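You operate a simulated robot arm through the tools that you are given. There is no shell and no other tool. Be economical: measure what you need, move in short steps, check, and stop when the job is done.

Carry out the task below with a simulated two-armed robot. There is one attempt and no reset: what you move stays moved.

JOB
Fill the open seam on the starboard locker lid and smooth it.
Fine: sealant from the tube, all along; then the smoothing pad; put both back. Set down upright: sealant tube, smoothing pad. A coat counts when it lies all over at full strength: go over it till it gets no stronger. What is to be rubbed or washed off counts as gone when no trace of it is left.

The check looks at the end state, three seconds after you hand in, the way a careful person would. Anything else that was tipped, shoved, dropped, spilled or broken makes it a failure. Lids that push on must go on centred and level and be pressed home; caps that screw on are set level and turned clockwise until they are tight.

ROBOT AND FRAMES
Two 7-joint arms with two-finger parallel grippers on one trunk, on a base that drives. Base frame: it is fixed to the floor where the robot stands at the start and does not move with it; the origin is under the middle of the robot, x ahead of it, y to its left, z up; the surface under the hand at the start is at about z = 442. Readings come in mm, rad, newtons and seconds.
The left shoulder is at the start at [107, 101, 805], the right one opposite. With the tool pointing down near the work surface each hand reaches from about 240 to 580 mm from the robot's upright axis, wherever it stands, measured 20 degrees to its own side. Payload 2.4 kg a hand.
The TCP of each hand is the grasp point between the finger pads, 24 mm short of the fingertips. In the tool frame z runs along the fingers and y along their closing line. Largest opening 68 mm; finger width 17, thickness 10; the body of the gripper, 40 by 70 mm, starts 41 mm behind the TCP.
Orientation is that of the tool frame in the base frame, as a unit quaternion [x, y, z, w]. With the fingers straight down and closing along the base's y, the tool's x points along the base's -x, its y along +y and its z along -z.

CONTROLS
- The arms move only by the tool nudge_tool. It takes "left_series", "right_series" or both (then of equal length, played together; a hand with none holds still); each is a list of rows, each a list of 3 entries, a list of its own where there are three numbers: the shift along the base's x, y, z in mm, then the turn, a rotation vector about the base's x, y, z in degrees, then the opening in per cent of the stroke, from 0 (shut) to 100 (fully open). In form: [[[tx, ty, tz], [ax, ay, az], grip], ...]. A call has 1 to 8 rows; each row shifts and turns the commanded pose from where the row before left it. Rows are played at 5 a second. More than 50 mm and 0.15 rad between two rows, or a gripper value outside its range, and nothing of the call is played. Where a pose cannot be reached the arm comes as near as it can. A force on the tool above 40 N (or 10 N above the force at the start of the call, whichever is more), or a blocked arm, ends the call early, and 0.2 s more pass. The fingers move at their own pace (about 72 mm/s each) and stop on an object; they squeeze with about 23 N. The grip force told is the motor's: it shows also when the fingers shut on nothing. Time passes only in rows, and 0.2 s behind the last, so rows that do not move let the fingers close. It gives the time, the measured TCP pose, the force on the tool (base axes), the opening and the grip force at its end, in the units of the frame above (readings bear some noise), with the torque about the TCP (base axes, N m) and any sound that the robot's microphone picked up, and new pictures: "views" is both (left out), scene, wrist or none (wrist: the cameras of the hands that moved).
- Cameras (640 x 400 px; columns grow to the right, rows downward): "scene" is now at [217.1, -2.6, 961.7]; the picture's right is [-0.04, -1.00, 0.00], its down [-0.58, 0.02, -0.81] and it looks along [0.81, -0.03, -0.58] (base axes); focal length 214 px, centre (320, 200). "left" rides on the left gripper at [84, -11, -75] in its tool frame; the picture's right is [0.13, 0.99, 0.00], its down [-0.60, 0.08, -0.79] and it looks along [-0.79, 0.10, 0.61] (tool axes); focal length 251 px, centre (320, 200). "right" rides on the right gripper at [84, 11, -75] in its tool frame; the picture's right is [-0.13, 0.99, 0.00], its down [-0.60, -0.08, -0.79] and it looks along [-0.79, -0.10, 0.61] (tool axes); focal length 251 px, centre (320, 200).
- lift_body(by): slides the trunk up (or, below 0, down) by that many mm; the arms and the scene camera ride with it, the base frame stays. It gives what a move gives, with no picture.
- roll_base(legs): drives the robot by 1 to 6 legs, each [ahead, left, turn to the left] in mm, mm and rad, along the robot's own axes; the way and the turn of a leg run together, so that a leg with both is an arc; at most 1500 mm and 3.142 rad a leg. The arms and the cameras ride along, it lands a little off, and it stops where it bumps. It gives what a move gives, and a new picture of the scene camera.
- pan_tilt(pan, tilt): turns the head with the scene camera to pan (to the left, within 1.501 rad either way) and tilt (down, from -0.506 to 1.204), counted from straight ahead of the robot. It gives what a move gives, and a new picture of the scene camera.
- probe_pixels(camera, pixels): for up to 12 pixels [column, row] of the newest picture of that camera ("zoom" is the newest enlarged one), the place [x, y, z] in the base frame of the surface seen there, good to about 2 mm. No time passes.
- zoom(camera, box): a new picture of the part [left, top, right, bottom] of that camera's present view, enlarged. No time passes.
- sign_off(): hands the job in; it is judged then, once.

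Keep the steps short. Do not move on a guess: measure, check each grasp and each placing, and mend mistakes. In all there are 80 turns and 260 pictures (those below and enlarged ones count). Leave the grippers open and the arms clear of the work at the hand-in unless told otherwise, and finish with a single line.

The tools are called after ">>>" by a JSON object that holds its "name" and its "arguments". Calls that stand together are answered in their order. nudge_tool: Moves the arms, as the interface text tells. Its arguments: {"type":"object","properties":{"left_series":{"type":"array","items":{"type":"array"}},"right_series":{"type":"array","items":{"type":"array"}},"views":{"type":"string","enum":["both","scene","wrist","none"]}},"required":[]} The other tools are called the same way: lift_body (by) slides the trunk up or down; roll_base (legs) drives the base; pan_tilt (pan, tilt) turns the head that bears the scene camera; probe_pixels (camera, pixels) gives the place of the surface under pixels of a picture; zoom (camera, box) takes an enlarged picture of a part of a camera's view; sign_off () hands the job in.

At the start:

```text
clock: 0.0
left_eef_pos: [360.0, 94.8, 869.0]
left_ee_rot: [0.0, 1.0, 0.0, 0.0]
left_contact_force: [-0.6, -0.6, -0.2]
left_wrist_torque: [0.02, 0.01, 0.02]
left_opening: 68.1
left_grasp_force: 0.0
right_eef_pos: [369.9, -214.5, 854.1]
right_ee_rot: [0.001, 1.0, -0.001, -0.001]
right_contact_force: [-0.1, 0.4, 0.3]
right_wrist_torque: [0.0, -0.02, 0.04]
right_opening: 67.9
right_grasp_force: 0.0
trunk travel left (down, up): [-25.0, 824.0]
robot x, y, heading: [0.4, 2.2, 0.003]
head pan, tilt: [-0.04, 0.618]
```

scene: 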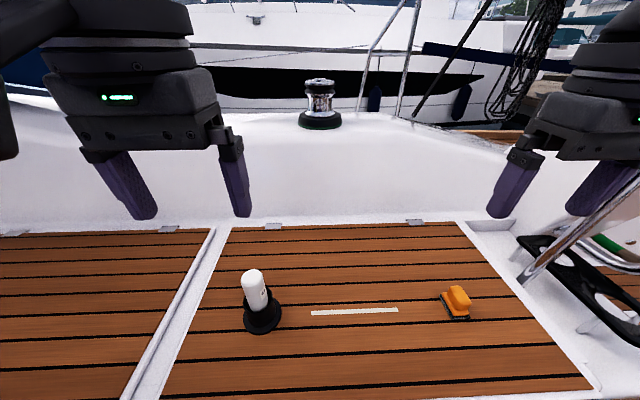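
right: 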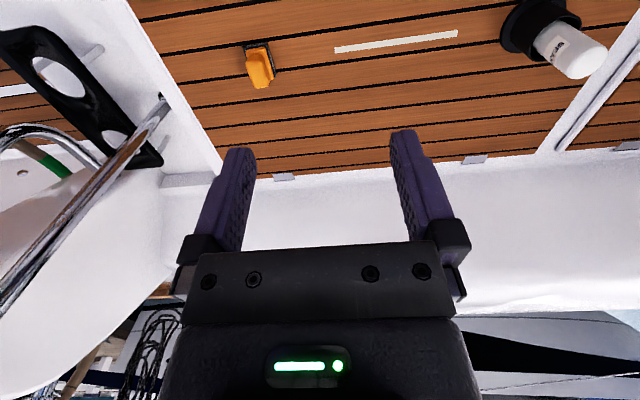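
left: 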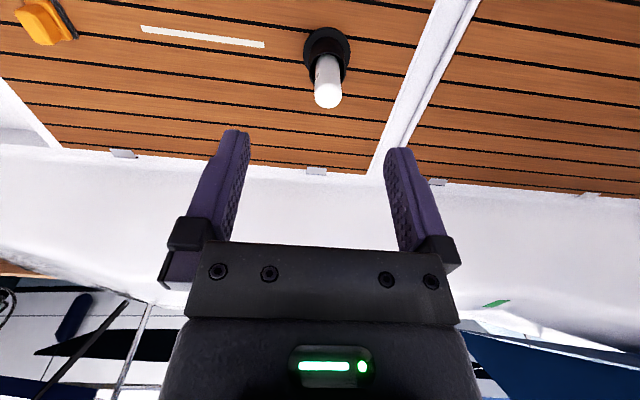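

I see the tube in a black stand near (258,300), the pale seam at (312–398,311) and the orange pad at (457,302). I'll zoom in on them and measure.

>>> {"name": "zoom", "arguments": {"camera": "scene", "box": [220, 250, 300, 350]}}

>>> {"name": "zoom", "arguments": {"camera": "scene", "box": [300, 270, 500, 350]}}

>>> {"name": "probe_pixels", "arguments": {"camera": "scene", "pixels": [[252, 271], [258, 290], [261, 318], [263, 331], [246, 312], [281, 310], [312, 313], [398, 310], [355, 311], [458, 293], [460, 312], [350, 340]]}}

```text
4.00 times, centred on (260, 300) of scene
```

zoom: 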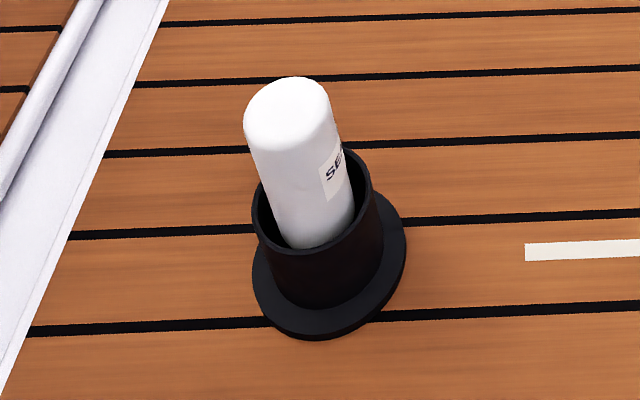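

```text
3.20 times, centred on (400, 310) of scene
```

zoom: 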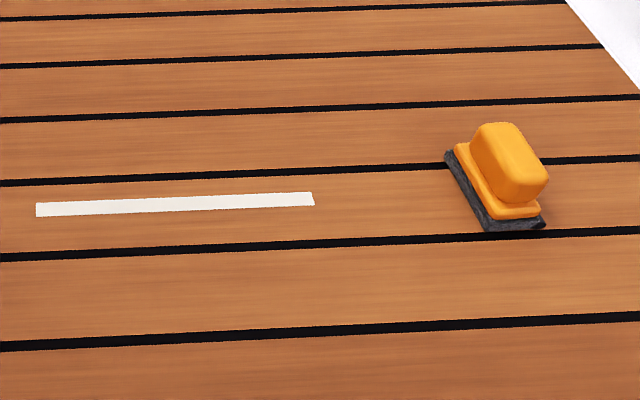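

```text
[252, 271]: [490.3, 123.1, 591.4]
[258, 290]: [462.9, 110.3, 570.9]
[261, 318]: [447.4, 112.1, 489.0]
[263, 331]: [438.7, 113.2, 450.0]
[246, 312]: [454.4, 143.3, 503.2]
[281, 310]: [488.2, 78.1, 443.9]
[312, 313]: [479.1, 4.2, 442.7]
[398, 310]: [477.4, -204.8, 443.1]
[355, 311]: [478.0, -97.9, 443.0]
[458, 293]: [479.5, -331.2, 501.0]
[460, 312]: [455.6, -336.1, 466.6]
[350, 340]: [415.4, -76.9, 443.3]
```

Next I'll probe the tube, the holder rim, the pad and the rail on the right more finely.

>>> {"name": "probe_pixels", "arguments": {"camera": "scene", "pixels": [[251, 271], [244, 285], [261, 280], [247, 295], [265, 293], [256, 309], [255, 306], [267, 288], [243, 304], [273, 298], [250, 317], [268, 310]]}}

>>> {"name": "zoom", "arguments": {"camera": "scene", "box": [430, 275, 494, 335]}}

>>> {"name": "probe_pixels", "arguments": {"camera": "zoom", "pixels": [[330, 130], [320, 80], [360, 85], [300, 130], [370, 160], [230, 140], [220, 160], [290, 265], [380, 270], [400, 245], [340, 220], [380, 190]]}}

>>> {"name": "probe_pixels", "arguments": {"camera": "scene", "pixels": [[530, 273], [570, 235], [620, 200], [530, 245], [600, 290], [630, 320], [500, 230], [590, 385], [560, 330], [320, 123], [274, 226]]}}

```text
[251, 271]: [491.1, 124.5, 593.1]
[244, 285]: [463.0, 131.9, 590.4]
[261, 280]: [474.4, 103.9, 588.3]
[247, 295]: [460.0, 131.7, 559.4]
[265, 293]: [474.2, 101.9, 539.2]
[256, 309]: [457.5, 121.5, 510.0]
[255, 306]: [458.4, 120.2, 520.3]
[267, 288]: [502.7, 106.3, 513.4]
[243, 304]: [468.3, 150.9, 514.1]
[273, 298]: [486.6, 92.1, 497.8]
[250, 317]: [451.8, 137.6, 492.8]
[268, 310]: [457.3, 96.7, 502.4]
```

```text
6.67 times, centred on (462, 305) of scene
```

zoom: 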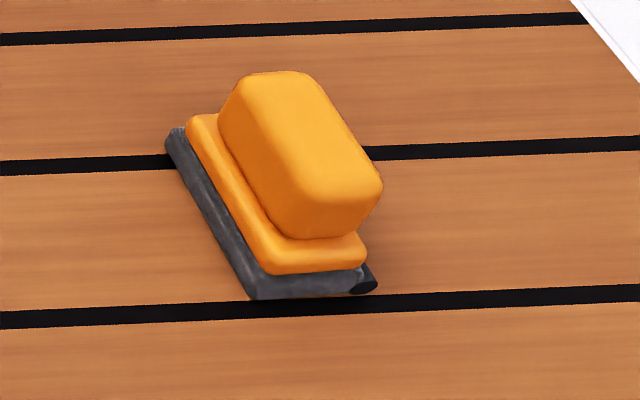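

```text
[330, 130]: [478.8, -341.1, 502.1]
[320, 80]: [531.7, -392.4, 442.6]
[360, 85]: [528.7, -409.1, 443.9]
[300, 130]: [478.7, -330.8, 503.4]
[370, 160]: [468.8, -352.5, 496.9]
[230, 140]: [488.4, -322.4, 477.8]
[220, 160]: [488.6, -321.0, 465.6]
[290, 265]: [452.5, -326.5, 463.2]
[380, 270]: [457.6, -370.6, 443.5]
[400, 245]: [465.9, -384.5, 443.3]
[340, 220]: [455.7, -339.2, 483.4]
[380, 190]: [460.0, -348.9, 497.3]
```

```text
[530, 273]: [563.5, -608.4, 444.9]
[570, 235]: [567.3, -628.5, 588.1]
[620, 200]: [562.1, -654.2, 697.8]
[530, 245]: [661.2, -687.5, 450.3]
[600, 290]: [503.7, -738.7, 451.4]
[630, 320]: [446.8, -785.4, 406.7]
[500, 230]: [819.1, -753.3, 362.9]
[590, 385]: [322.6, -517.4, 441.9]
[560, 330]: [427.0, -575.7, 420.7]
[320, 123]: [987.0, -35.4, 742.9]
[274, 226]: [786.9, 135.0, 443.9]
```

The tube is about Ø40 at roughly (478,119), with its top at z≈594 and the holder rim at about 514. The pad handle's top is at z≈502 near (475,-338). I'll drive 90 mm to the right so the left hand covers both the tube and the whole seam, and the right hand covers the pad.

>>> {"name": "roll_base", "arguments": {"legs": [[0, -90, 0]]}}

```text
clock: 1.1
left_eef_pos: [360.4, 1.9, 870.3]
left_ee_rot: [0.0, 1.0, 0.0, 0.0]
left_contact_force: [0.1, 0.2, 0.1]
left_wrist_torque: [0.01, 0.01, -0.02]
left_opening: 68.1
left_grasp_force: 0.0
right_eef_pos: [367.2, -305.7, 853.5]
right_ee_rot: [0.0, 1.0, 0.0, 0.0]
right_contact_force: [0.4, -0.8, 0.2]
right_wrist_torque: [-0.02, 0.03, 0.01]
right_opening: 67.8
right_grasp_force: 0.0
trunk travel left (down, up): [-25.0, 824.0]
robot x, y, heading: [0.5, -91.3, 0.0]
head pan, tilt: [-0.04, 0.618]
```

scene: 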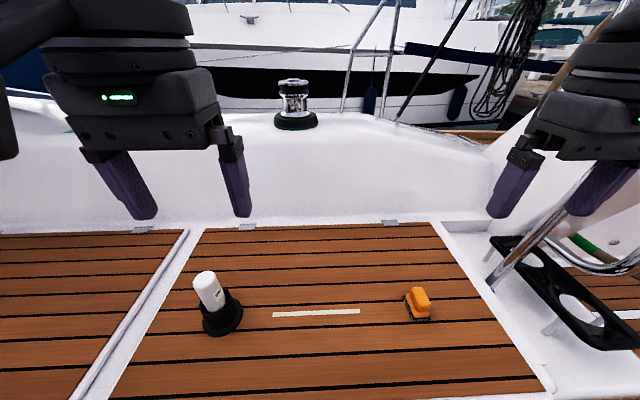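

The drive went cleanly. I'll bring the left hand above the tube, about (478,119,670), with the fingers open.

>>> {"name": "nudge_tool", "arguments": {"left_series": [[[19.6, 19.5, -33], [0, 0, 0], 100], [[19.6, 19.5, -33], [0, 0, 0], 100], [[19.6, 19.5, -33], [0, 0, 0], 100], [[19.6, 19.5, -33], [0, 0, 0], 100], [[19.6, 19.5, -33], [0, 0, 0], 100], [[19.6, 19.5, -33], [0, 0, 0], 100], [[0, 0, 0], [0, 0, 0], 100]]}}

```text
clock: 2.7
left_eef_pos: [475.7, 123.0, 672.2]
left_ee_rot: [0.0, 1.0, 0.0, 0.0]
left_contact_force: [-0.5, -0.2, 0.3]
left_wrist_torque: [0.0, 0.02, -0.03]
left_opening: 67.9
left_grasp_force: 0.2
right_eef_pos: [368.3, -305.7, 854.3]
right_ee_rot: [0.0, 1.0, 0.0, 0.0]
right_contact_force: [-0.1, -0.1, -0.4]
right_wrist_torque: [0.0, 0.04, -0.02]
right_opening: 68.1
right_grasp_force: 0.0
trunk travel left (down, up): [-25.0, 824.0]
robot x, y, heading: [-4.2, -91.4, 0.002]
head pan, tilt: [-0.04, 0.618]
```

scene: 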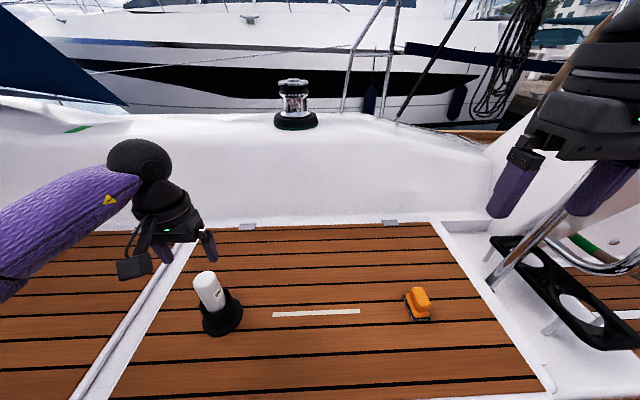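
left: 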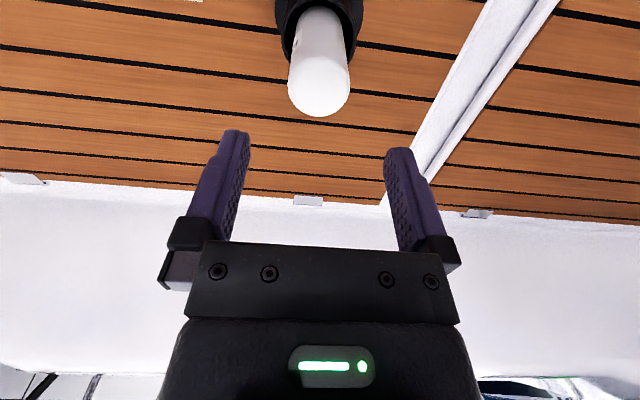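

I'll measure the tube top from both cameras before I go down.

>>> {"name": "probe_pixels", "arguments": {"camera": "left", "pixels": [[319, 85], [319, 105], [319, 60], [294, 75], [345, 75], [294, 50], [340, 40], [308, 15], [355, 20], [283, 30]]}}

>>> {"name": "probe_pixels", "arguments": {"camera": "scene", "pixels": [[205, 273], [197, 287], [219, 283], [209, 278], [211, 300]]}}

>>> {"name": "zoom", "arguments": {"camera": "left", "box": [240, 0, 400, 130]}}

```text
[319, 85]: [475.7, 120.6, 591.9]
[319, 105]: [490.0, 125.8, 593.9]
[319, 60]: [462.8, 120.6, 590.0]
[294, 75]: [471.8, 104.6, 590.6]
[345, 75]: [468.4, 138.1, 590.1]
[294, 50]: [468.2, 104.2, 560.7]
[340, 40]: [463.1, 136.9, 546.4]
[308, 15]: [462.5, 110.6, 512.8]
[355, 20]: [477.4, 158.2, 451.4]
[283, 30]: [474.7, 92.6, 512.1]
```

```text
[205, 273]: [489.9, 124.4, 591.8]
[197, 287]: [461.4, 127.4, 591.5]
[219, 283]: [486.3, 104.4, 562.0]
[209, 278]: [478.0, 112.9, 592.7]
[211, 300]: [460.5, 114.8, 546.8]
```

```text
3.08 times, centred on (320, 65) of left
```

zoom: 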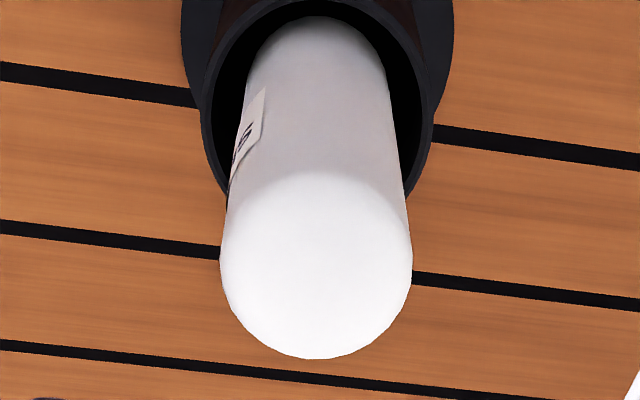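

The tube's axis is at about (477,121) and its diameter about 36. I'll lower straight down to TCP z≈559, so the fingertips stay above the rim, and close.

>>> {"name": "nudge_tool", "arguments": {"left_series": [[[1, -2, -40], [0, 0, 0], 100], [[0, 0, -40], [0, 0, 0], 100], [[0, 0, -33], [0, 0, 0], 100], [[0, 0, 0], [0, 0, 0], 100], [[0, 0, 0], [0, 0, 0], 0], [[0, 0, 0], [0, 0, 0], 0], [[0, 0, 0], [0, 0, 0], 0]]}}

```text
clock: 4.3
left_eef_pos: [478.4, 118.5, 560.3]
left_ee_rot: [0.0, 1.0, 0.0, 0.0]
left_contact_force: [-0.2, 0.1, -0.7]
left_wrist_torque: [0.05, 0.0, 0.0]
left_opening: 41.1
left_grasp_force: 23.3
right_eef_pos: [368.5, -308.4, 854.9]
right_ee_rot: [-0.001, 1.0, -0.001, 0.0]
right_contact_force: [0.8, -0.5, -0.1]
right_wrist_torque: [0.0, 0.0, 0.01]
right_opening: 68.1
right_grasp_force: 0.1
trunk travel left (down, up): [-25.0, 824.0]
robot x, y, heading: [0.6, -91.9, 0.002]
head pan, tilt: [-0.04, 0.618]
```

scene: 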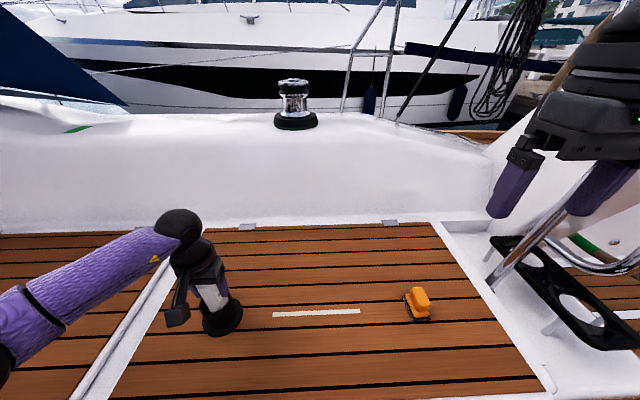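
left: 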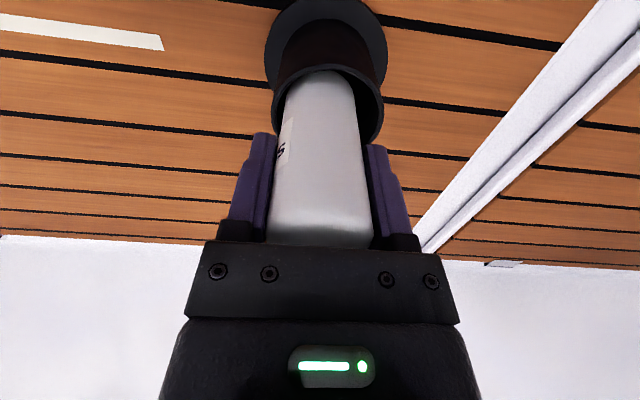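

The grasp holds at 41 mm and 23 N. I'll lift straight up by 100 mm and look at the bottom of the tube.

>>> {"name": "nudge_tool", "arguments": {"left_series": [[[0, 0, 20], [0, 0, 0], 0], [[0, 0, 30], [0, 0, 0], 0], [[0, 0, 35], [0, 0, 0], 0], [[0, 0, 35], [0, 0, 0], 0], [[0, 0, 0], [0, 0, 0], 0]]}}

>>> {"name": "zoom", "arguments": {"camera": "scene", "box": [140, 190, 300, 340]}}

```text
clock: 5.5
left_eef_pos: [476.9, 116.7, 682.5]
left_ee_rot: [-0.001, 1.0, 0.0, 0.001]
left_contact_force: [-1.2, -0.3, -1.4]
left_wrist_torque: [0.02, 0.0, -0.01]
left_opening: 40.7
left_grasp_force: 23.4
right_eef_pos: [368.0, -307.0, 854.5]
right_ee_rot: [0.0, 1.0, 0.001, 0.0]
right_contact_force: [-0.7, 0.2, 0.3]
right_wrist_torque: [-0.03, -0.04, -0.03]
right_opening: 67.9
right_grasp_force: 0.2
trunk travel left (down, up): [-25.0, 824.0]
robot x, y, heading: [2.4, -93.8, -0.001]
head pan, tilt: [-0.04, 0.618]
```

scene: 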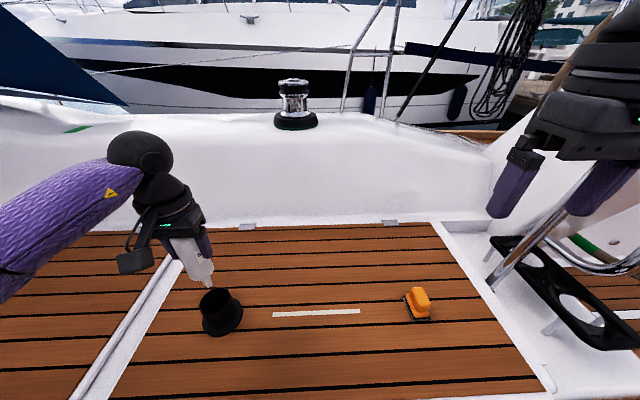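
left: 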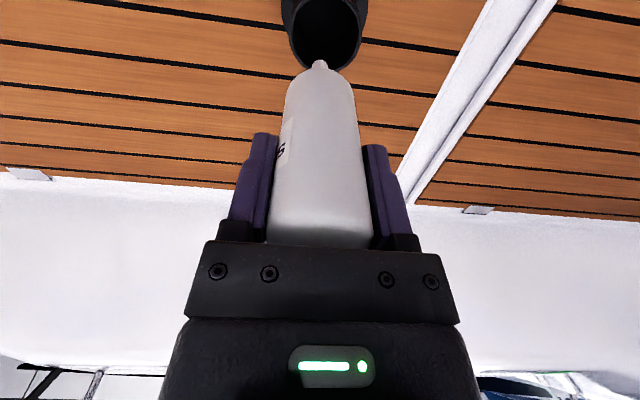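

```text
2.67 times, centred on (220, 265) of scene
```

zoom: 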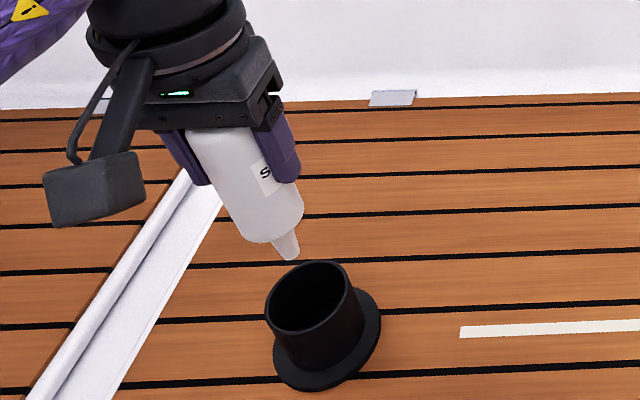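

The nozzle is open and points down. I'll probe its tip, the tube and the holder (for the return), plus the seam outline.

>>> {"name": "probe_pixels", "arguments": {"camera": "zoom", "pixels": [[291, 256], [288, 248], [284, 236], [272, 205], [270, 308], [350, 280], [320, 264], [300, 330], [461, 333], [370, 320], [312, 390]]}}

>>> {"name": "probe_pixels", "arguments": {"camera": "left", "pixels": [[320, 64], [320, 68], [320, 80]]}}

>>> {"name": "zoom", "arguments": {"camera": "scene", "box": [265, 290, 375, 340]}}

>>> {"name": "probe_pixels", "arguments": {"camera": "zoom", "pixels": [[46, 140], [47, 160], [320, 128], [320, 146], [550, 115], [552, 135], [300, 180]]}}

```text
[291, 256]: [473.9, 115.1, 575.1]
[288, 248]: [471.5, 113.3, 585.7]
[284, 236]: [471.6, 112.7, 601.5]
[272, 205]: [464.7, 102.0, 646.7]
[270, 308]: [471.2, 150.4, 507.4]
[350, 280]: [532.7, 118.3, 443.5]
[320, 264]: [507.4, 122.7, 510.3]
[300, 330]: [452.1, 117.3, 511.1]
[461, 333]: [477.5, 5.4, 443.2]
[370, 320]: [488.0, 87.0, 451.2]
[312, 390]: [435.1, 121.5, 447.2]
```

```text
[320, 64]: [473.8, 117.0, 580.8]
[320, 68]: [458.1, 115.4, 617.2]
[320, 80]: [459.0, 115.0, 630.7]
```

```text
5.82 times, centred on (320, 315) of scene
```

zoom: 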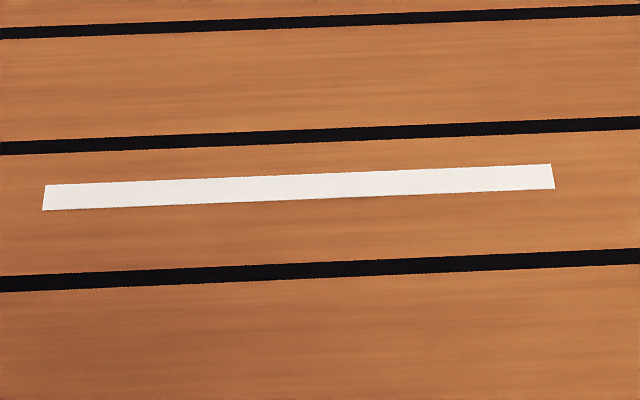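

```text
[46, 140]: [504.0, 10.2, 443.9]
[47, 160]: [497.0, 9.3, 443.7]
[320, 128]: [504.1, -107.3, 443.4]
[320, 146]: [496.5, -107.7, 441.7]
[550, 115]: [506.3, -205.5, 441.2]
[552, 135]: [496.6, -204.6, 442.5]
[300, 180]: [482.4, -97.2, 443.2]
```

>>> {"name": "probe_pixels", "arguments": {"camera": "zoom", "pixels": [[46, 188], [46, 208], [300, 177], [300, 199], [549, 167], [552, 186], [38, 198], [560, 176]]}}

```text
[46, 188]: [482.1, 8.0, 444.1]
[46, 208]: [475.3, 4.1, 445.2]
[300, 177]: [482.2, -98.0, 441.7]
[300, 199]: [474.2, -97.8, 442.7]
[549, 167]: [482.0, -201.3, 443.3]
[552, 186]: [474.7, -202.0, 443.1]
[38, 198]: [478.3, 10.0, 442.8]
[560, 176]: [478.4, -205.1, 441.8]
```

The seam runs along x≈478, from y≈7 to y≈-203, and is about 10 mm wide. The nozzle tip sits about 107 mm below the TCP. I'll carry the tube sideways to the seam's left end, then down to about 25 mm above it.

>>> {"name": "nudge_tool", "arguments": {"left_series": [[[0, -38, 0], [0, 0, 0], 0], [[0, -38, 0], [0, 0, 0], 0], [[0, -37, 0], [0, 0, 0], 0], [[0, 0, -40], [0, 0, 0], 0], [[0, 0, -40], [0, 0, 0], 0], [[0, 0, -27], [0, 0, 0], 0], [[0, 0, 0], [0, 0, 0], 0]]}}

>>> {"name": "zoom", "arguments": {"camera": "scene", "box": [230, 250, 390, 350]}}

```text
clock: 7.1
left_eef_pos: [478.8, 4.9, 570.7]
left_ee_rot: [0.0, 1.0, 0.0, 0.001]
left_contact_force: [0.3, -0.2, -0.1]
left_wrist_torque: [-0.01, 0.0, 0.0]
left_opening: 40.9
left_grasp_force: 22.9
right_eef_pos: [367.9, -306.9, 854.6]
right_ee_rot: [0.001, 1.0, 0.0, 0.0]
right_contact_force: [-0.1, 0.1, -0.3]
right_wrist_torque: [0.02, -0.03, 0.01]
right_opening: 67.8
right_grasp_force: 0.2
trunk travel left (down, up): [-25.0, 824.0]
robot x, y, heading: [-2.1, -90.8, 0.004]
head pan, tilt: [-0.04, 0.618]
```

scene: 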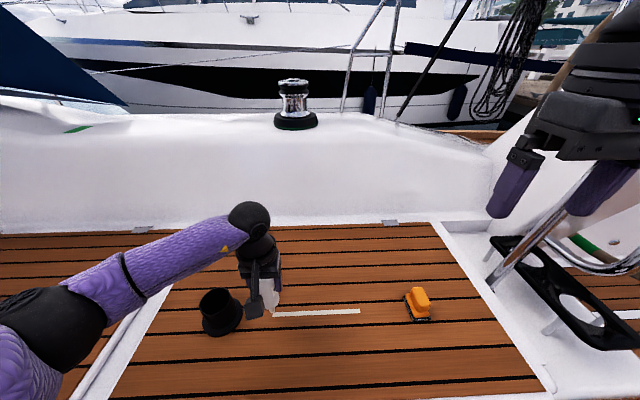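
left: 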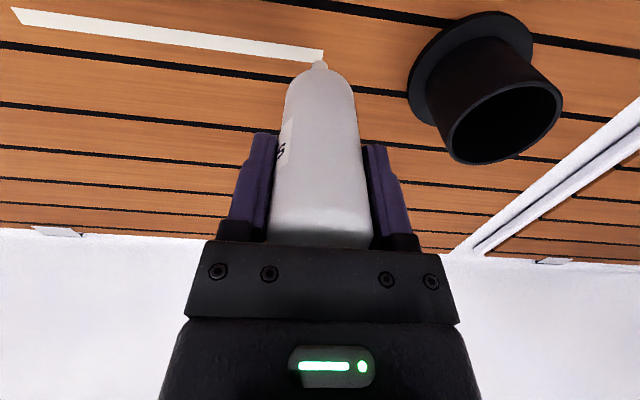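

```text
4.00 times, centred on (310, 300) of scene
```

zoom: 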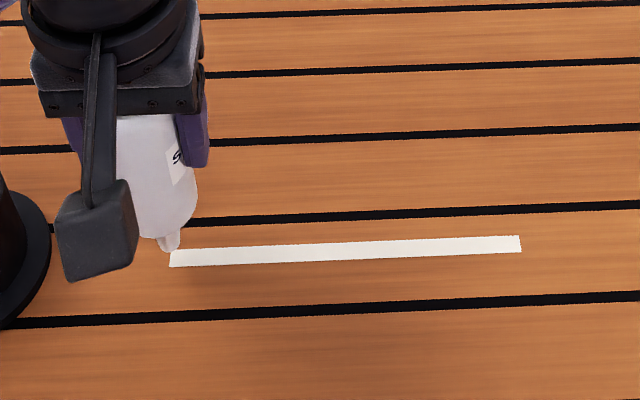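

The nozzle is above the seam's left end. I'll lower in small steps until it just touches, watching the force.

>>> {"name": "nudge_tool", "arguments": {"left_series": [[[0, 0, -10], [0, 0, 0], 0], [[0, 0, -5], [0, 0, 0], 0], [[0, 0, -3], [0, 0, 0], 0], [[0, 0, 0], [0, 0, 0], 0]], "views": "wrist"}}

>>> {"name": "zoom", "arguments": {"camera": "left", "box": [260, 30, 380, 105]}}

```text
clock: 8.1
left_eef_pos: [479.2, 4.2, 555.8]
left_ee_rot: [0.0, 1.0, 0.0, 0.0]
left_contact_force: [-0.4, -0.7, -1.2]
left_wrist_torque: [-0.04, -0.02, -0.02]
left_opening: 40.9
left_grasp_force: 22.8
right_eef_pos: [368.8, -307.6, 853.8]
right_ee_rot: [0.001, 1.0, 0.0, 0.0]
right_contact_force: [-0.4, 0.1, -1.0]
right_wrist_torque: [-0.01, -0.03, 0.0]
right_opening: 67.9
right_grasp_force: 0.2
trunk travel left (down, up): [-25.0, 824.0]
robot x, y, heading: [3.4, -90.0, 0.001]
head pan, tilt: [-0.04, 0.618]
```

left: 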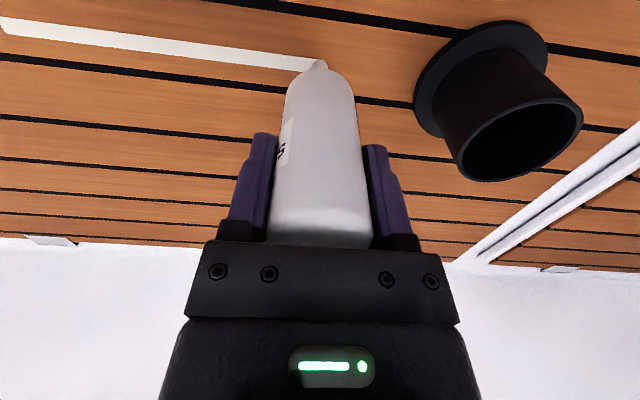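

```text
5.33 times, centred on (320, 68) of left
```

zoom: 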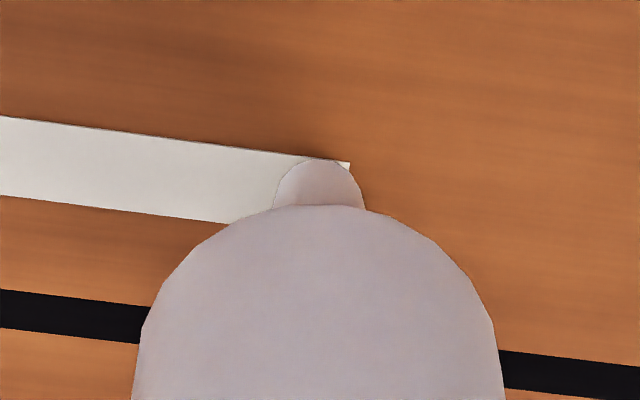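

No contact yet at z 555.8. I'll lower 4 mm more.

>>> {"name": "nudge_tool", "arguments": {"left_series": [[[0, 0, -2], [0, 0, 0], 0], [[0, 0, -2], [0, 0, 0], 0], [[0, 0, 0], [0, 0, 0], 0]], "views": "none"}}

>>> {"name": "zoom", "arguments": {"camera": "scene", "box": [250, 285, 330, 335]}}

```text
clock: 8.9
left_eef_pos: [478.6, 4.5, 553.4]
left_ee_rot: [0.001, 1.0, 0.0, 0.003]
left_contact_force: [0.2, 1.5, 19.7]
left_wrist_torque: [0.09, -0.07, -0.02]
left_opening: 40.9
left_grasp_force: 23.7
right_eef_pos: [367.2, -308.2, 855.2]
right_ee_rot: [0.0, 1.0, -0.001, 0.001]
right_contact_force: [0.9, 0.3, 0.2]
right_wrist_torque: [0.01, 0.0, 0.03]
right_opening: 68.1
right_grasp_force: 0.1
trunk travel left (down, up): [-25.0, 824.0]
robot x, y, heading: [-0.8, -89.1, 0.002]
head pan, tilt: [-0.04, 0.618]
```

```text
8.00 times, centred on (290, 310) of scene
```

zoom: 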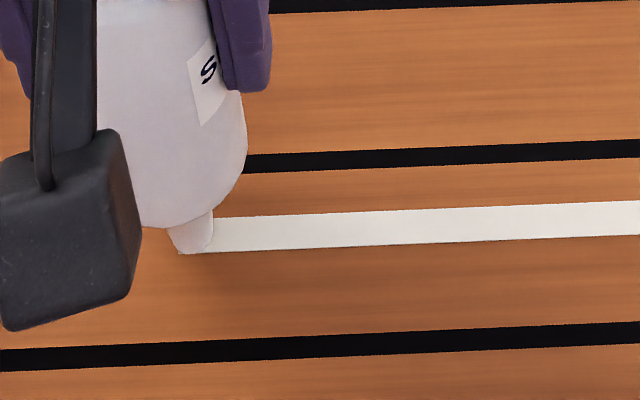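

That's contact, at 20 N and z≈553.5. I'll ease up 1.5 mm and run a short first stretch along -y to see whether it lays sealant.

>>> {"name": "nudge_tool", "arguments": {"left_series": [[[0, 0, -0.0], [0, 0, 0], 0], [[0, 0, 1.5], [0, 0, 0], 0], [[0, -6, 0], [0, 0, 0], 0], [[0, -6, 0], [0, 0, 0], 0], [[0, -6, 0], [0, 0, 0], 0], [[0, -6, 0], [0, 0, 0], 0], [[0, -6, 0], [0, 0, 0], 0], [[0, 0, 0], [0, 0, 0], 0]], "views": "wrist"}}

>>> {"name": "zoom", "arguments": {"camera": "left", "box": [240, 20, 400, 120]}}

>>> {"name": "zoom", "arguments": {"camera": "scene", "box": [250, 285, 330, 335]}}

```text
clock: 10.7
left_eef_pos: [479.3, -26.1, 551.9]
left_ee_rot: [0.0, 1.0, 0.0, 0.001]
left_contact_force: [0.1, 5.2, 11.7]
left_wrist_torque: [0.53, -0.07, 0.01]
left_opening: 41.0
left_grasp_force: 23.2
right_eef_pos: [367.0, -306.3, 855.7]
right_ee_rot: [0.0, 1.0, 0.0, 0.0]
right_contact_force: [0.3, -0.3, -0.9]
right_wrist_torque: [-0.02, -0.03, 0.01]
right_opening: 67.9
right_grasp_force: 0.1
trunk travel left (down, up): [-25.0, 824.0]
robot x, y, heading: [0.4, -90.4, 0.001]
head pan, tilt: [-0.04, 0.618]
```

left: 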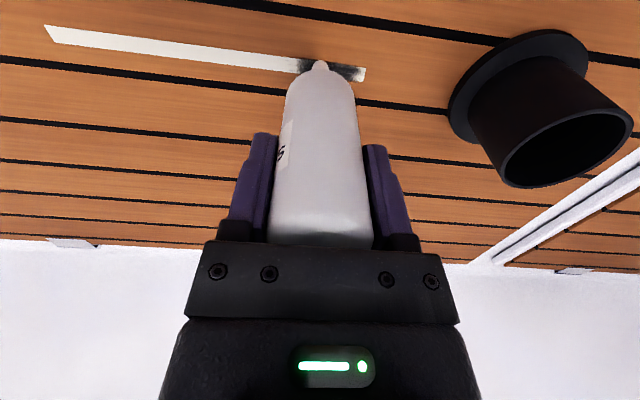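

```text
4.00 times, centred on (320, 70) of left
```

zoom: 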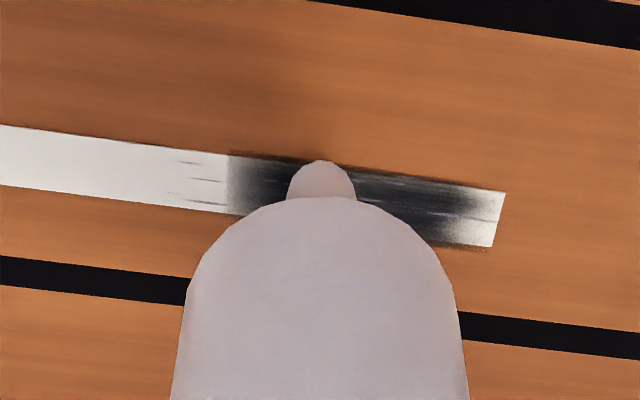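

```text
8.00 times, centred on (290, 310) of scene
```

zoom: 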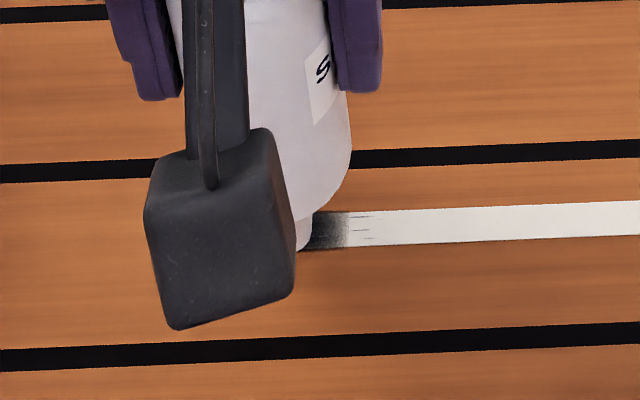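

It lays dark sealant under contact; the start end is still faint. I'll carry on along -y at the same height.

>>> {"name": "nudge_tool", "arguments": {"left_series": [[[0, -10, 0], [0, 0, 0], 0], [[0, -10, 0], [0, 0, 0], 0], [[0, -10, 0], [0, 0, 0], 0], [[0, -10, 0], [0, 0, 0], 0], [[0, -10, 0], [0, 0, 0], 0], [[0, -10, 0], [0, 0, 0], 0], [[0, -10, 0], [0, 0, 0], 0], [[0, -10, 0], [0, 0, 0], 0]], "views": "none"}}

>>> {"name": "zoom", "arguments": {"camera": "left", "box": [240, 20, 400, 120]}}

```text
clock: 12.5
left_eef_pos: [478.0, -105.8, 551.9]
left_ee_rot: [0.0, 1.0, 0.0, 0.001]
left_contact_force: [-1.0, 5.5, 18.0]
left_wrist_torque: [0.66, 0.01, 0.04]
left_opening: 40.9
left_grasp_force: 22.8
right_eef_pos: [367.2, -307.2, 855.2]
right_ee_rot: [0.0, 1.0, 0.0, 0.001]
right_contact_force: [0.1, 0.6, -0.5]
right_wrist_torque: [0.02, 0.02, -0.01]
right_opening: 68.0
right_grasp_force: 0.1
trunk travel left (down, up): [-25.0, 824.0]
robot x, y, heading: [3.1, -92.7, 0.003]
head pan, tilt: [-0.04, 0.618]
```

```text
4.00 times, centred on (320, 70) of left
```

zoom: 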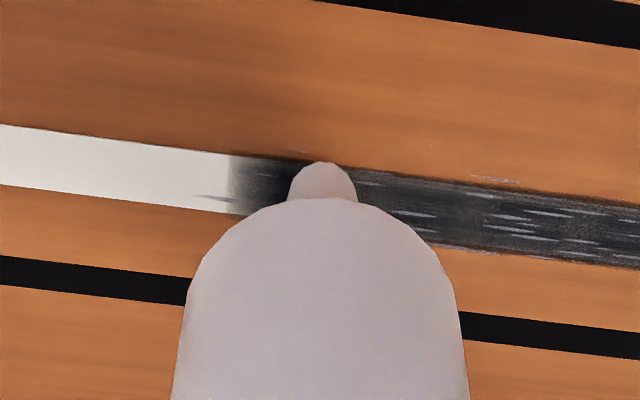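

Good coverage, with force 18 N. I'll carry on to the right end at y≈-203.

>>> {"name": "nudge_tool", "arguments": {"left_series": [[[0, -12, 0.3], [0, 0, 0], 0], [[0, -12, 0], [0, 0, 0], 0], [[0, -12, 0], [0, 0, 0], 0], [[0, -12, 0], [0, 0, 0], 0], [[0, -12, 0], [0, 0, 0], 0], [[0, -12, 0], [0, 0, 0], 0], [[0, -12, 0], [0, 0, 0], 0], [[0, -12, 0], [0, 0, 0], 0]], "views": "wrist"}}

>>> {"name": "zoom", "arguments": {"camera": "left", "box": [240, 20, 400, 120]}}

```text
clock: 14.3
left_eef_pos: [476.0, -192.9, 554.6]
left_ee_rot: [0.0, 1.0, -0.001, 0.001]
left_contact_force: [0.1, -0.1, -1.1]
left_wrist_torque: [0.0, 0.01, -0.01]
left_opening: 41.0
left_grasp_force: 23.1
left hand out of reach, approached as far as the arm can: row 8
right_eef_pos: [367.8, -306.8, 854.1]
right_ee_rot: [0.0, 1.0, 0.0, 0.001]
right_contact_force: [-0.6, 0.3, -0.7]
right_wrist_torque: [0.0, -0.03, 0.0]
right_opening: 67.8
right_grasp_force: 0.1
trunk travel left (down, up): [-25.0, 824.0]
robot x, y, heading: [-3.2, -90.7, 0.004]
head pan, tilt: [-0.04, 0.618]
```

left: 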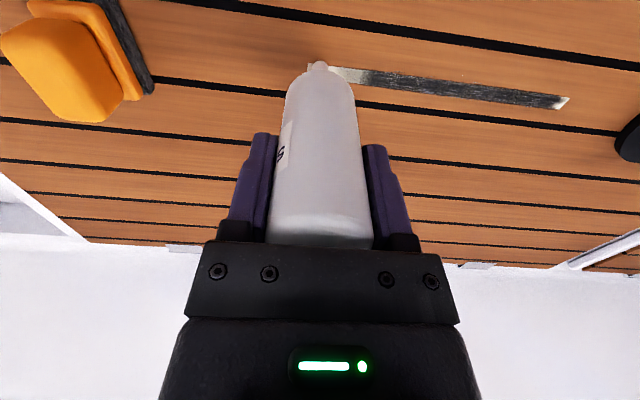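

```text
4.00 times, centred on (320, 70) of left
```

zoom: 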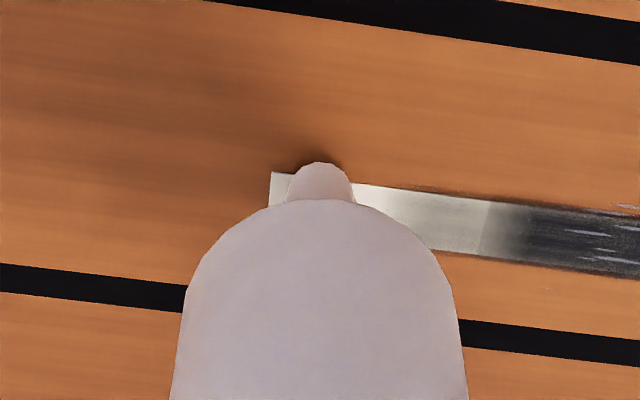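

The arm ran out of reach at the right end and lifted off. I'll raise the tube and shift the base 80 mm further right.

>>> {"name": "nudge_tool", "arguments": {"left_series": [[[0, 6, 30], [0, 0, 0], 0], [[0, 10, 30], [0, 0, 0], 0], [[0, 0, 0], [0, 0, 0], 0]], "views": "none"}}

>>> {"name": "roll_base", "arguments": {"legs": [[0, -80, 0]]}}

```text
clock: 15.1
left_eef_pos: [476.2, -179.0, 612.9]
left_ee_rot: [0.0, 1.0, 0.0, 0.0]
left_contact_force: [0.0, -0.5, -1.1]
left_wrist_torque: [-0.02, 0.01, 0.0]
left_opening: 41.0
left_grasp_force: 23.2
right_eef_pos: [368.8, -308.0, 853.2]
right_ee_rot: [0.001, 1.0, 0.0, 0.0]
right_contact_force: [0.1, -0.1, 0.6]
right_wrist_torque: [0.01, 0.0, -0.02]
right_opening: 68.0
right_grasp_force: 0.1
trunk travel left (down, up): [-25.0, 824.0]
robot x, y, heading: [1.5, -90.5, 0.0]
head pan, tilt: [-0.04, 0.618]
```

```text
clock: 16.2
left_eef_pos: [476.3, -260.2, 612.3]
left_ee_rot: [0.001, 1.0, 0.001, 0.0]
left_contact_force: [-0.4, 0.7, -1.6]
left_wrist_torque: [-0.02, 0.01, -0.02]
left_opening: 41.0
left_grasp_force: 22.8
right_eef_pos: [368.2, -388.1, 854.4]
right_ee_rot: [0.001, 1.0, 0.0, 0.0]
right_contact_force: [-0.9, 0.3, 0.5]
right_wrist_torque: [0.03, 0.02, -0.01]
right_opening: 68.0
right_grasp_force: 0.0
trunk travel left (down, up): [-25.0, 824.0]
robot x, y, heading: [-1.3, -173.8, 0.002]
head pan, tilt: [-0.04, 0.618]
```

scene: 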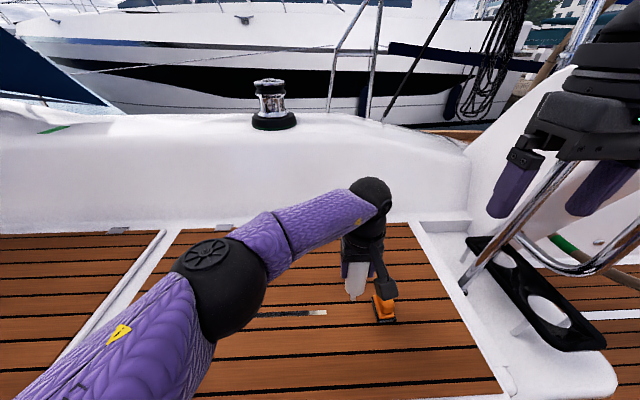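

The TCP is now at y=-260. I'll move +58 mm in y to the right end at y≈-202 and lower to just above contact.

>>> {"name": "nudge_tool", "arguments": {"left_series": [[[2, 29, 0], [0, 0, 0], 0], [[0, 29, 0], [0, 0, 0], 0], [[0, 0, -30], [0, 0, 0], 0], [[0, 0, -24], [0, 0, 0], 0], [[0, 0, 0], [0, 0, 0], 0]], "views": "wrist"}}

>>> {"name": "zoom", "arguments": {"camera": "left", "box": [240, 20, 400, 120]}}

```text
clock: 17.4
left_eef_pos: [479.4, -202.5, 557.5]
left_ee_rot: [0.001, 1.0, -0.001, 0.0]
left_contact_force: [0.0, 0.5, -1.9]
left_wrist_torque: [-0.01, -0.01, -0.01]
left_opening: 41.0
left_grasp_force: 22.8
right_eef_pos: [367.3, -388.5, 855.0]
right_ee_rot: [0.001, 1.0, 0.0, 0.0]
right_contact_force: [-0.7, 0.5, 0.2]
right_wrist_torque: [0.04, 0.01, 0.0]
right_opening: 67.9
right_grasp_force: 0.0
trunk travel left (down, up): [-25.0, 824.0]
robot x, y, heading: [0.8, -170.7, 0.001]
head pan, tilt: [-0.04, 0.618]
```

left: 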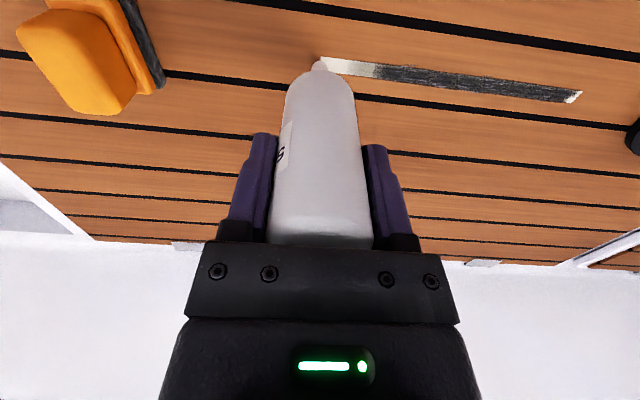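

```text
4.00 times, centred on (320, 70) of left
```

zoom: 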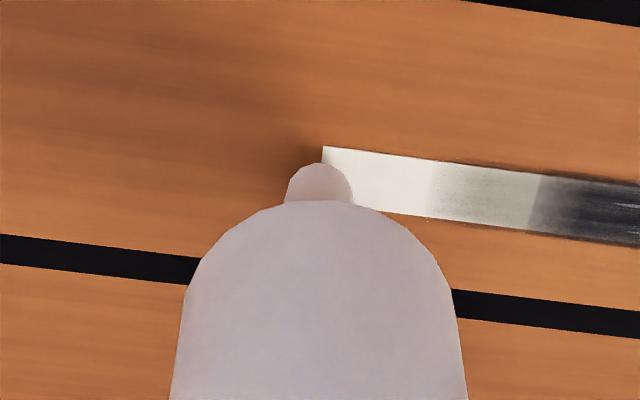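

The nozzle is right at the end edge. I'll lower to contact and pass slowly along +y over the faint stretch.

>>> {"name": "nudge_tool", "arguments": {"left_series": [[[0, 2, -4], [0, 0, 0], 0], [[0, 0, -1.5], [0, 0, 0], 0], [[0, 0, 0], [0, 0, 0], 0], [[0, 5, 0], [0, 0, 0], 0], [[0, 6, 0], [0, 0, 0], 0], [[0, 6, 0], [0, 0, 0], 0], [[0, 6, 0], [0, 0, 0], 0], [[0, 6, 0], [0, 0, 0], 0]], "views": "none"}}

>>> {"name": "zoom", "arguments": {"camera": "left", "box": [200, 20, 440, 150]}}

```text
clock: 19.2
left_eef_pos: [478.4, -173.2, 551.5]
left_ee_rot: [0.001, 1.0, 0.0, 0.0]
left_contact_force: [-0.5, -1.1, -0.4]
left_wrist_torque: [-0.08, 0.01, 0.0]
left_opening: 40.9
left_grasp_force: 22.6
right_eef_pos: [367.9, -388.5, 854.7]
right_ee_rot: [0.0, 1.0, 0.0, 0.0]
right_contact_force: [0.4, 0.5, -1.0]
right_wrist_torque: [-0.01, -0.01, 0.02]
right_opening: 68.2
right_grasp_force: 0.1
trunk travel left (down, up): [-25.0, 824.0]
robot x, y, heading: [-0.6, -174.2, -0.003]
head pan, tilt: [-0.04, 0.618]
```

```text
2.67 times, centred on (320, 85) of left
```

zoom: 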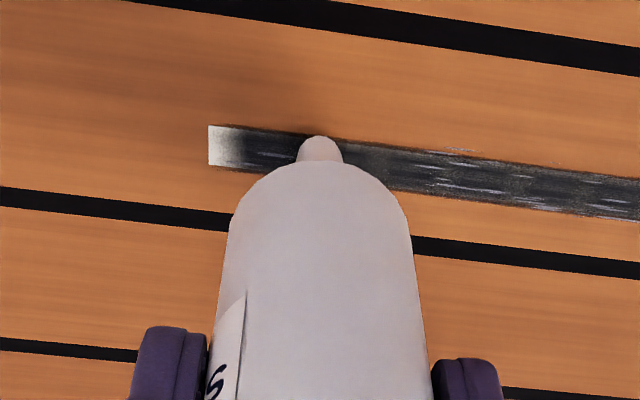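

The faint stretch is filled now, but the right tip is still pale. I'll go back over it past the end (to y≈-207), dwell, and come back.

>>> {"name": "nudge_tool", "arguments": {"left_series": [[[0, -9, -0.5], [0, 0, 0], 0], [[0, -9, 0], [0, 0, 0], 0], [[0, -9, 0], [0, 0, 0], 0], [[0, -7, 0], [0, 0, 0], 0], [[0, 4, 0], [0, 0, 0], 0], [[0, -4, 0], [0, 0, 0], 0], [[0, 8, 0], [0, 0, 0], 0], [[0, 8, 0], [0, 0, 0], 0]], "views": "none"}}

>>> {"name": "zoom", "arguments": {"camera": "left", "box": [200, 20, 440, 150]}}

```text
clock: 21.0
left_eef_pos: [476.7, -188.6, 552.2]
left_ee_rot: [0.0, 1.0, 0.001, 0.0]
left_contact_force: [-0.5, -0.1, -1.9]
left_wrist_torque: [-0.01, -0.01, -0.03]
left_opening: 41.0
left_grasp_force: 22.9
right_eef_pos: [368.3, -388.4, 854.5]
right_ee_rot: [0.001, 1.0, 0.0, -0.001]
right_contact_force: [0.0, -0.7, -0.4]
right_wrist_torque: [0.03, 0.01, 0.0]
right_opening: 67.8
right_grasp_force: 0.0
trunk travel left (down, up): [-25.0, 824.0]
robot x, y, heading: [-0.6, -170.1, -0.002]
head pan, tilt: [-0.04, 0.618]
```

```text
2.67 times, centred on (320, 85) of left
```

zoom: 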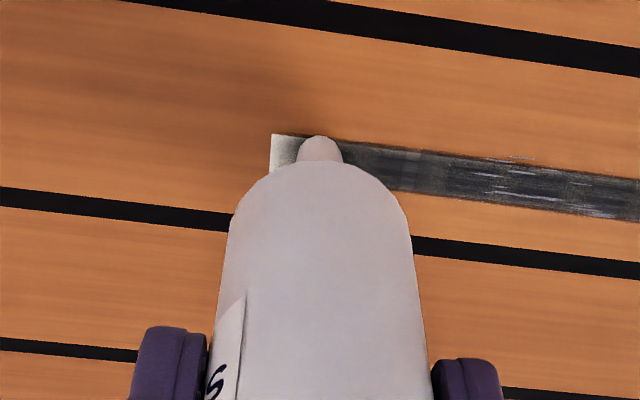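

Contact was light or lost, and the tip is still pale. I'll lower about 2 mm and repeat over the end.

>>> {"name": "nudge_tool", "arguments": {"left_series": [[[0, 0, -1.5], [0, 0, 0], 0], [[0, -6, -0.5], [0, 0, 0], 0], [[0, -6, 0], [0, 0, 0], 0], [[0, -6, 0], [0, 0, 0], 0], [[0, 0, 0], [0, 0, 0], 0], [[0, 3, 0], [0, 0, 0], 0], [[0, -3, 0], [0, 0, 0], 0], [[0, 0, 0], [0, 0, 0], 0]], "views": "none"}}

>>> {"name": "zoom", "arguments": {"camera": "left", "box": [200, 20, 440, 150]}}

```text
clock: 22.8
left_eef_pos: [478.3, -207.2, 548.9]
left_ee_rot: [0.002, 1.0, 0.0, 0.001]
left_contact_force: [0.3, 8.0, 19.5]
left_wrist_torque: [0.8, -0.14, 0.02]
left_opening: 41.3
left_grasp_force: 23.0
right_eef_pos: [365.4, -387.2, 854.6]
right_ee_rot: [0.001, 1.0, 0.0, 0.001]
right_contact_force: [1.0, 0.1, -0.3]
right_wrist_torque: [0.0, 0.0, 0.0]
right_opening: 68.0
right_grasp_force: 0.1
trunk travel left (down, up): [-25.0, 824.0]
robot x, y, heading: [2.4, -174.1, 0.002]
head pan, tilt: [-0.04, 0.618]
```

```text
2.67 times, centred on (320, 85) of left
```

zoom: 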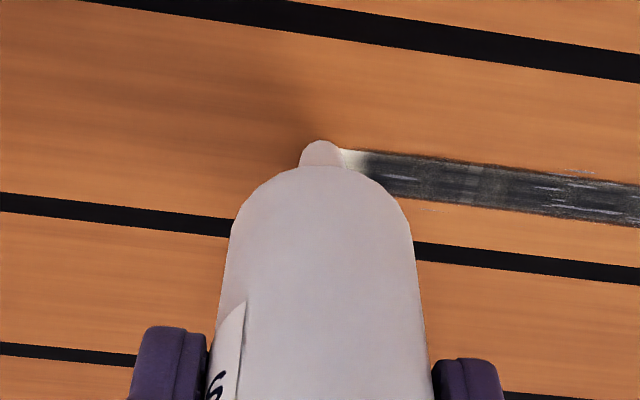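

The nozzle is just off the end now, at 20 N. I'll step back onto the pale tip in small steps.

>>> {"name": "nudge_tool", "arguments": {"left_series": [[[0, 4, 0.5], [0, 0, 0], 0], [[0, 3, 0], [0, 0, 0], 0], [[0, 3, 0], [0, 0, 0], 0], [[0, -3, 0], [0, 0, 0], 0], [[0, -2, 0], [0, 0, 0], 0], [[0, 3, 0], [0, 0, 0], 0], [[0, 8, 0], [0, 0, 0], 0], [[0, 10, 0], [0, 0, 0], 0]], "views": "none"}}

>>> {"name": "zoom", "arguments": {"camera": "left", "box": [200, 20, 440, 150]}}

```text
clock: 24.6
left_eef_pos: [478.2, -180.9, 551.8]
left_ee_rot: [0.001, 1.0, 0.0, 0.0]
left_contact_force: [0.1, -0.3, -0.8]
left_wrist_torque: [-0.01, -0.02, -0.03]
left_opening: 41.1
left_grasp_force: 23.2
right_eef_pos: [366.9, -388.1, 853.4]
right_ee_rot: [0.001, 1.0, 0.0, 0.0]
right_contact_force: [-0.2, -0.1, -0.1]
right_wrist_torque: [0.01, 0.03, -0.03]
right_opening: 68.0
right_grasp_force: 0.1
trunk travel left (down, up): [-25.0, 824.0]
robot x, y, heading: [2.2, -172.3, -0.003]
head pan, tilt: [-0.04, 0.618]
```

```text
2.67 times, centred on (320, 85) of left
```

zoom: 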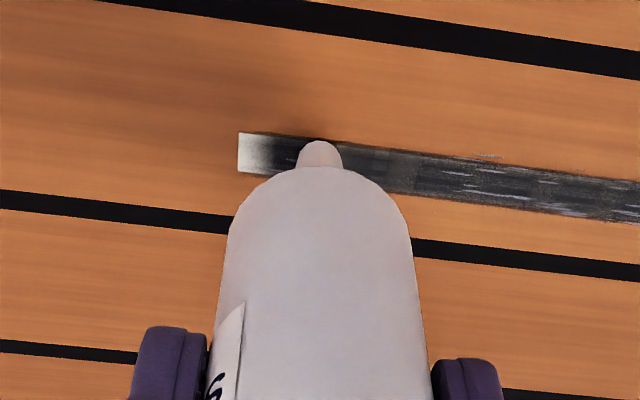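

The end lies about 20 mm from the nozzle, at y≈-202. I'll go to y≈-199 with firm contact and wiggle there.

>>> {"name": "nudge_tool", "arguments": {"left_series": [[[0, -10, 0], [0, 0, 0], 0], [[0, -8, 0], [0, 0, 0], 0], [[0, 0, -1.5], [0, 0, 0], 0], [[0, 0, -1], [0, 0, 0], 0], [[0, 0, 0], [0, 0, 0], 0], [[0, -2, 0], [0, 0, 0], 0], [[0, -1, 0], [0, 0, 0], 0], [[0, 0, 0], [0, 0, 0], 0]], "views": "none"}}

>>> {"name": "zoom", "arguments": {"camera": "left", "box": [200, 20, 440, 150]}}

```text
clock: 26.4
left_eef_pos: [479.0, -202.1, 550.0]
left_ee_rot: [0.001, 1.0, 0.0, 0.002]
left_contact_force: [2.7, 4.7, 13.2]
left_wrist_torque: [0.46, -0.27, -0.04]
left_opening: 41.1
left_grasp_force: 23.0
right_eef_pos: [366.9, -388.0, 853.3]
right_ee_rot: [0.001, 1.0, 0.001, -0.001]
right_contact_force: [0.4, 0.9, -0.3]
right_wrist_torque: [-0.06, 0.02, -0.03]
right_opening: 68.1
right_grasp_force: 0.1
trunk travel left (down, up): [-25.0, 824.0]
robot x, y, heading: [1.9, -174.0, 0.002]
head pan, tilt: [-0.04, 0.618]
```

```text
2.67 times, centred on (320, 85) of left
```

zoom: 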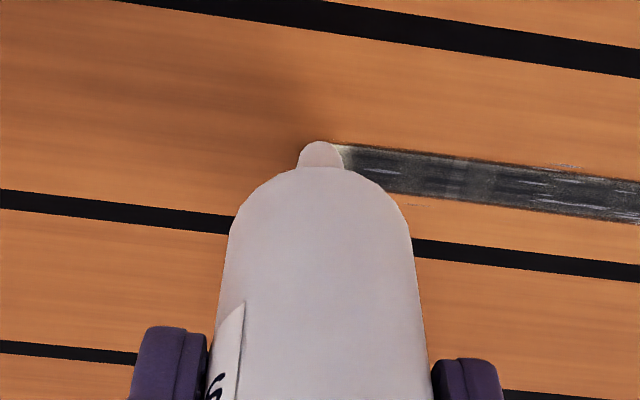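

The tip is darkening at 13 N. I'll make small strokes around the end while in contact.

>>> {"name": "nudge_tool", "arguments": {"left_series": [[[2, 1, 0], [0, 0, 0], 0], [[0, 2, 0], [0, 0, 0], 0], [[-4, 0, 0], [0, 0, 0], 0], [[0, -2, 0], [0, 0, 0], 0], [[2, 0, 0], [0, 0, 0], 0], [[0, 4, 0], [0, 0, 0], 0], [[0, 10, -0.3], [0, 0, 0], 0], [[0, 12, 0], [0, 0, 0], 0]], "views": "none"}}

>>> {"name": "zoom", "arguments": {"camera": "left", "box": [200, 20, 440, 150]}}

```text
clock: 28.2
left_eef_pos: [477.9, -177.6, 548.2]
left_ee_rot: [0.001, 1.0, 0.0, 0.001]
left_contact_force: [0.1, -3.8, 11.2]
left_wrist_torque: [-0.4, -0.02, -0.01]
left_opening: 41.0
left_grasp_force: 23.1
right_eef_pos: [366.4, -388.0, 854.8]
right_ee_rot: [0.0, 1.0, 0.0, -0.001]
right_contact_force: [-0.2, 0.2, -0.5]
right_wrist_torque: [0.02, 0.0, 0.0]
right_opening: 67.9
right_grasp_force: 0.0
trunk travel left (down, up): [-25.0, 824.0]
robot x, y, heading: [1.2, -173.5, -0.003]
head pan, tilt: [-0.04, 0.618]
```

```text
2.67 times, centred on (320, 85) of left
```

zoom: 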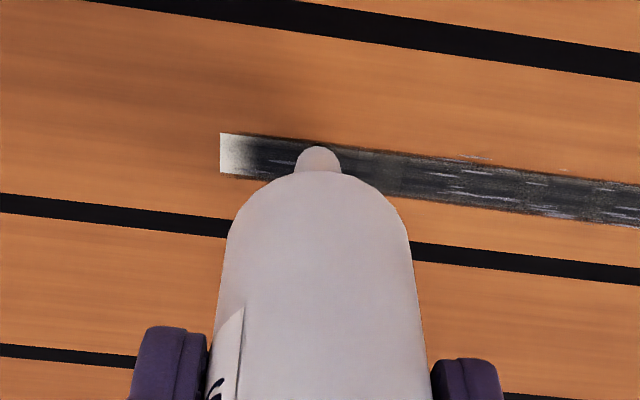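

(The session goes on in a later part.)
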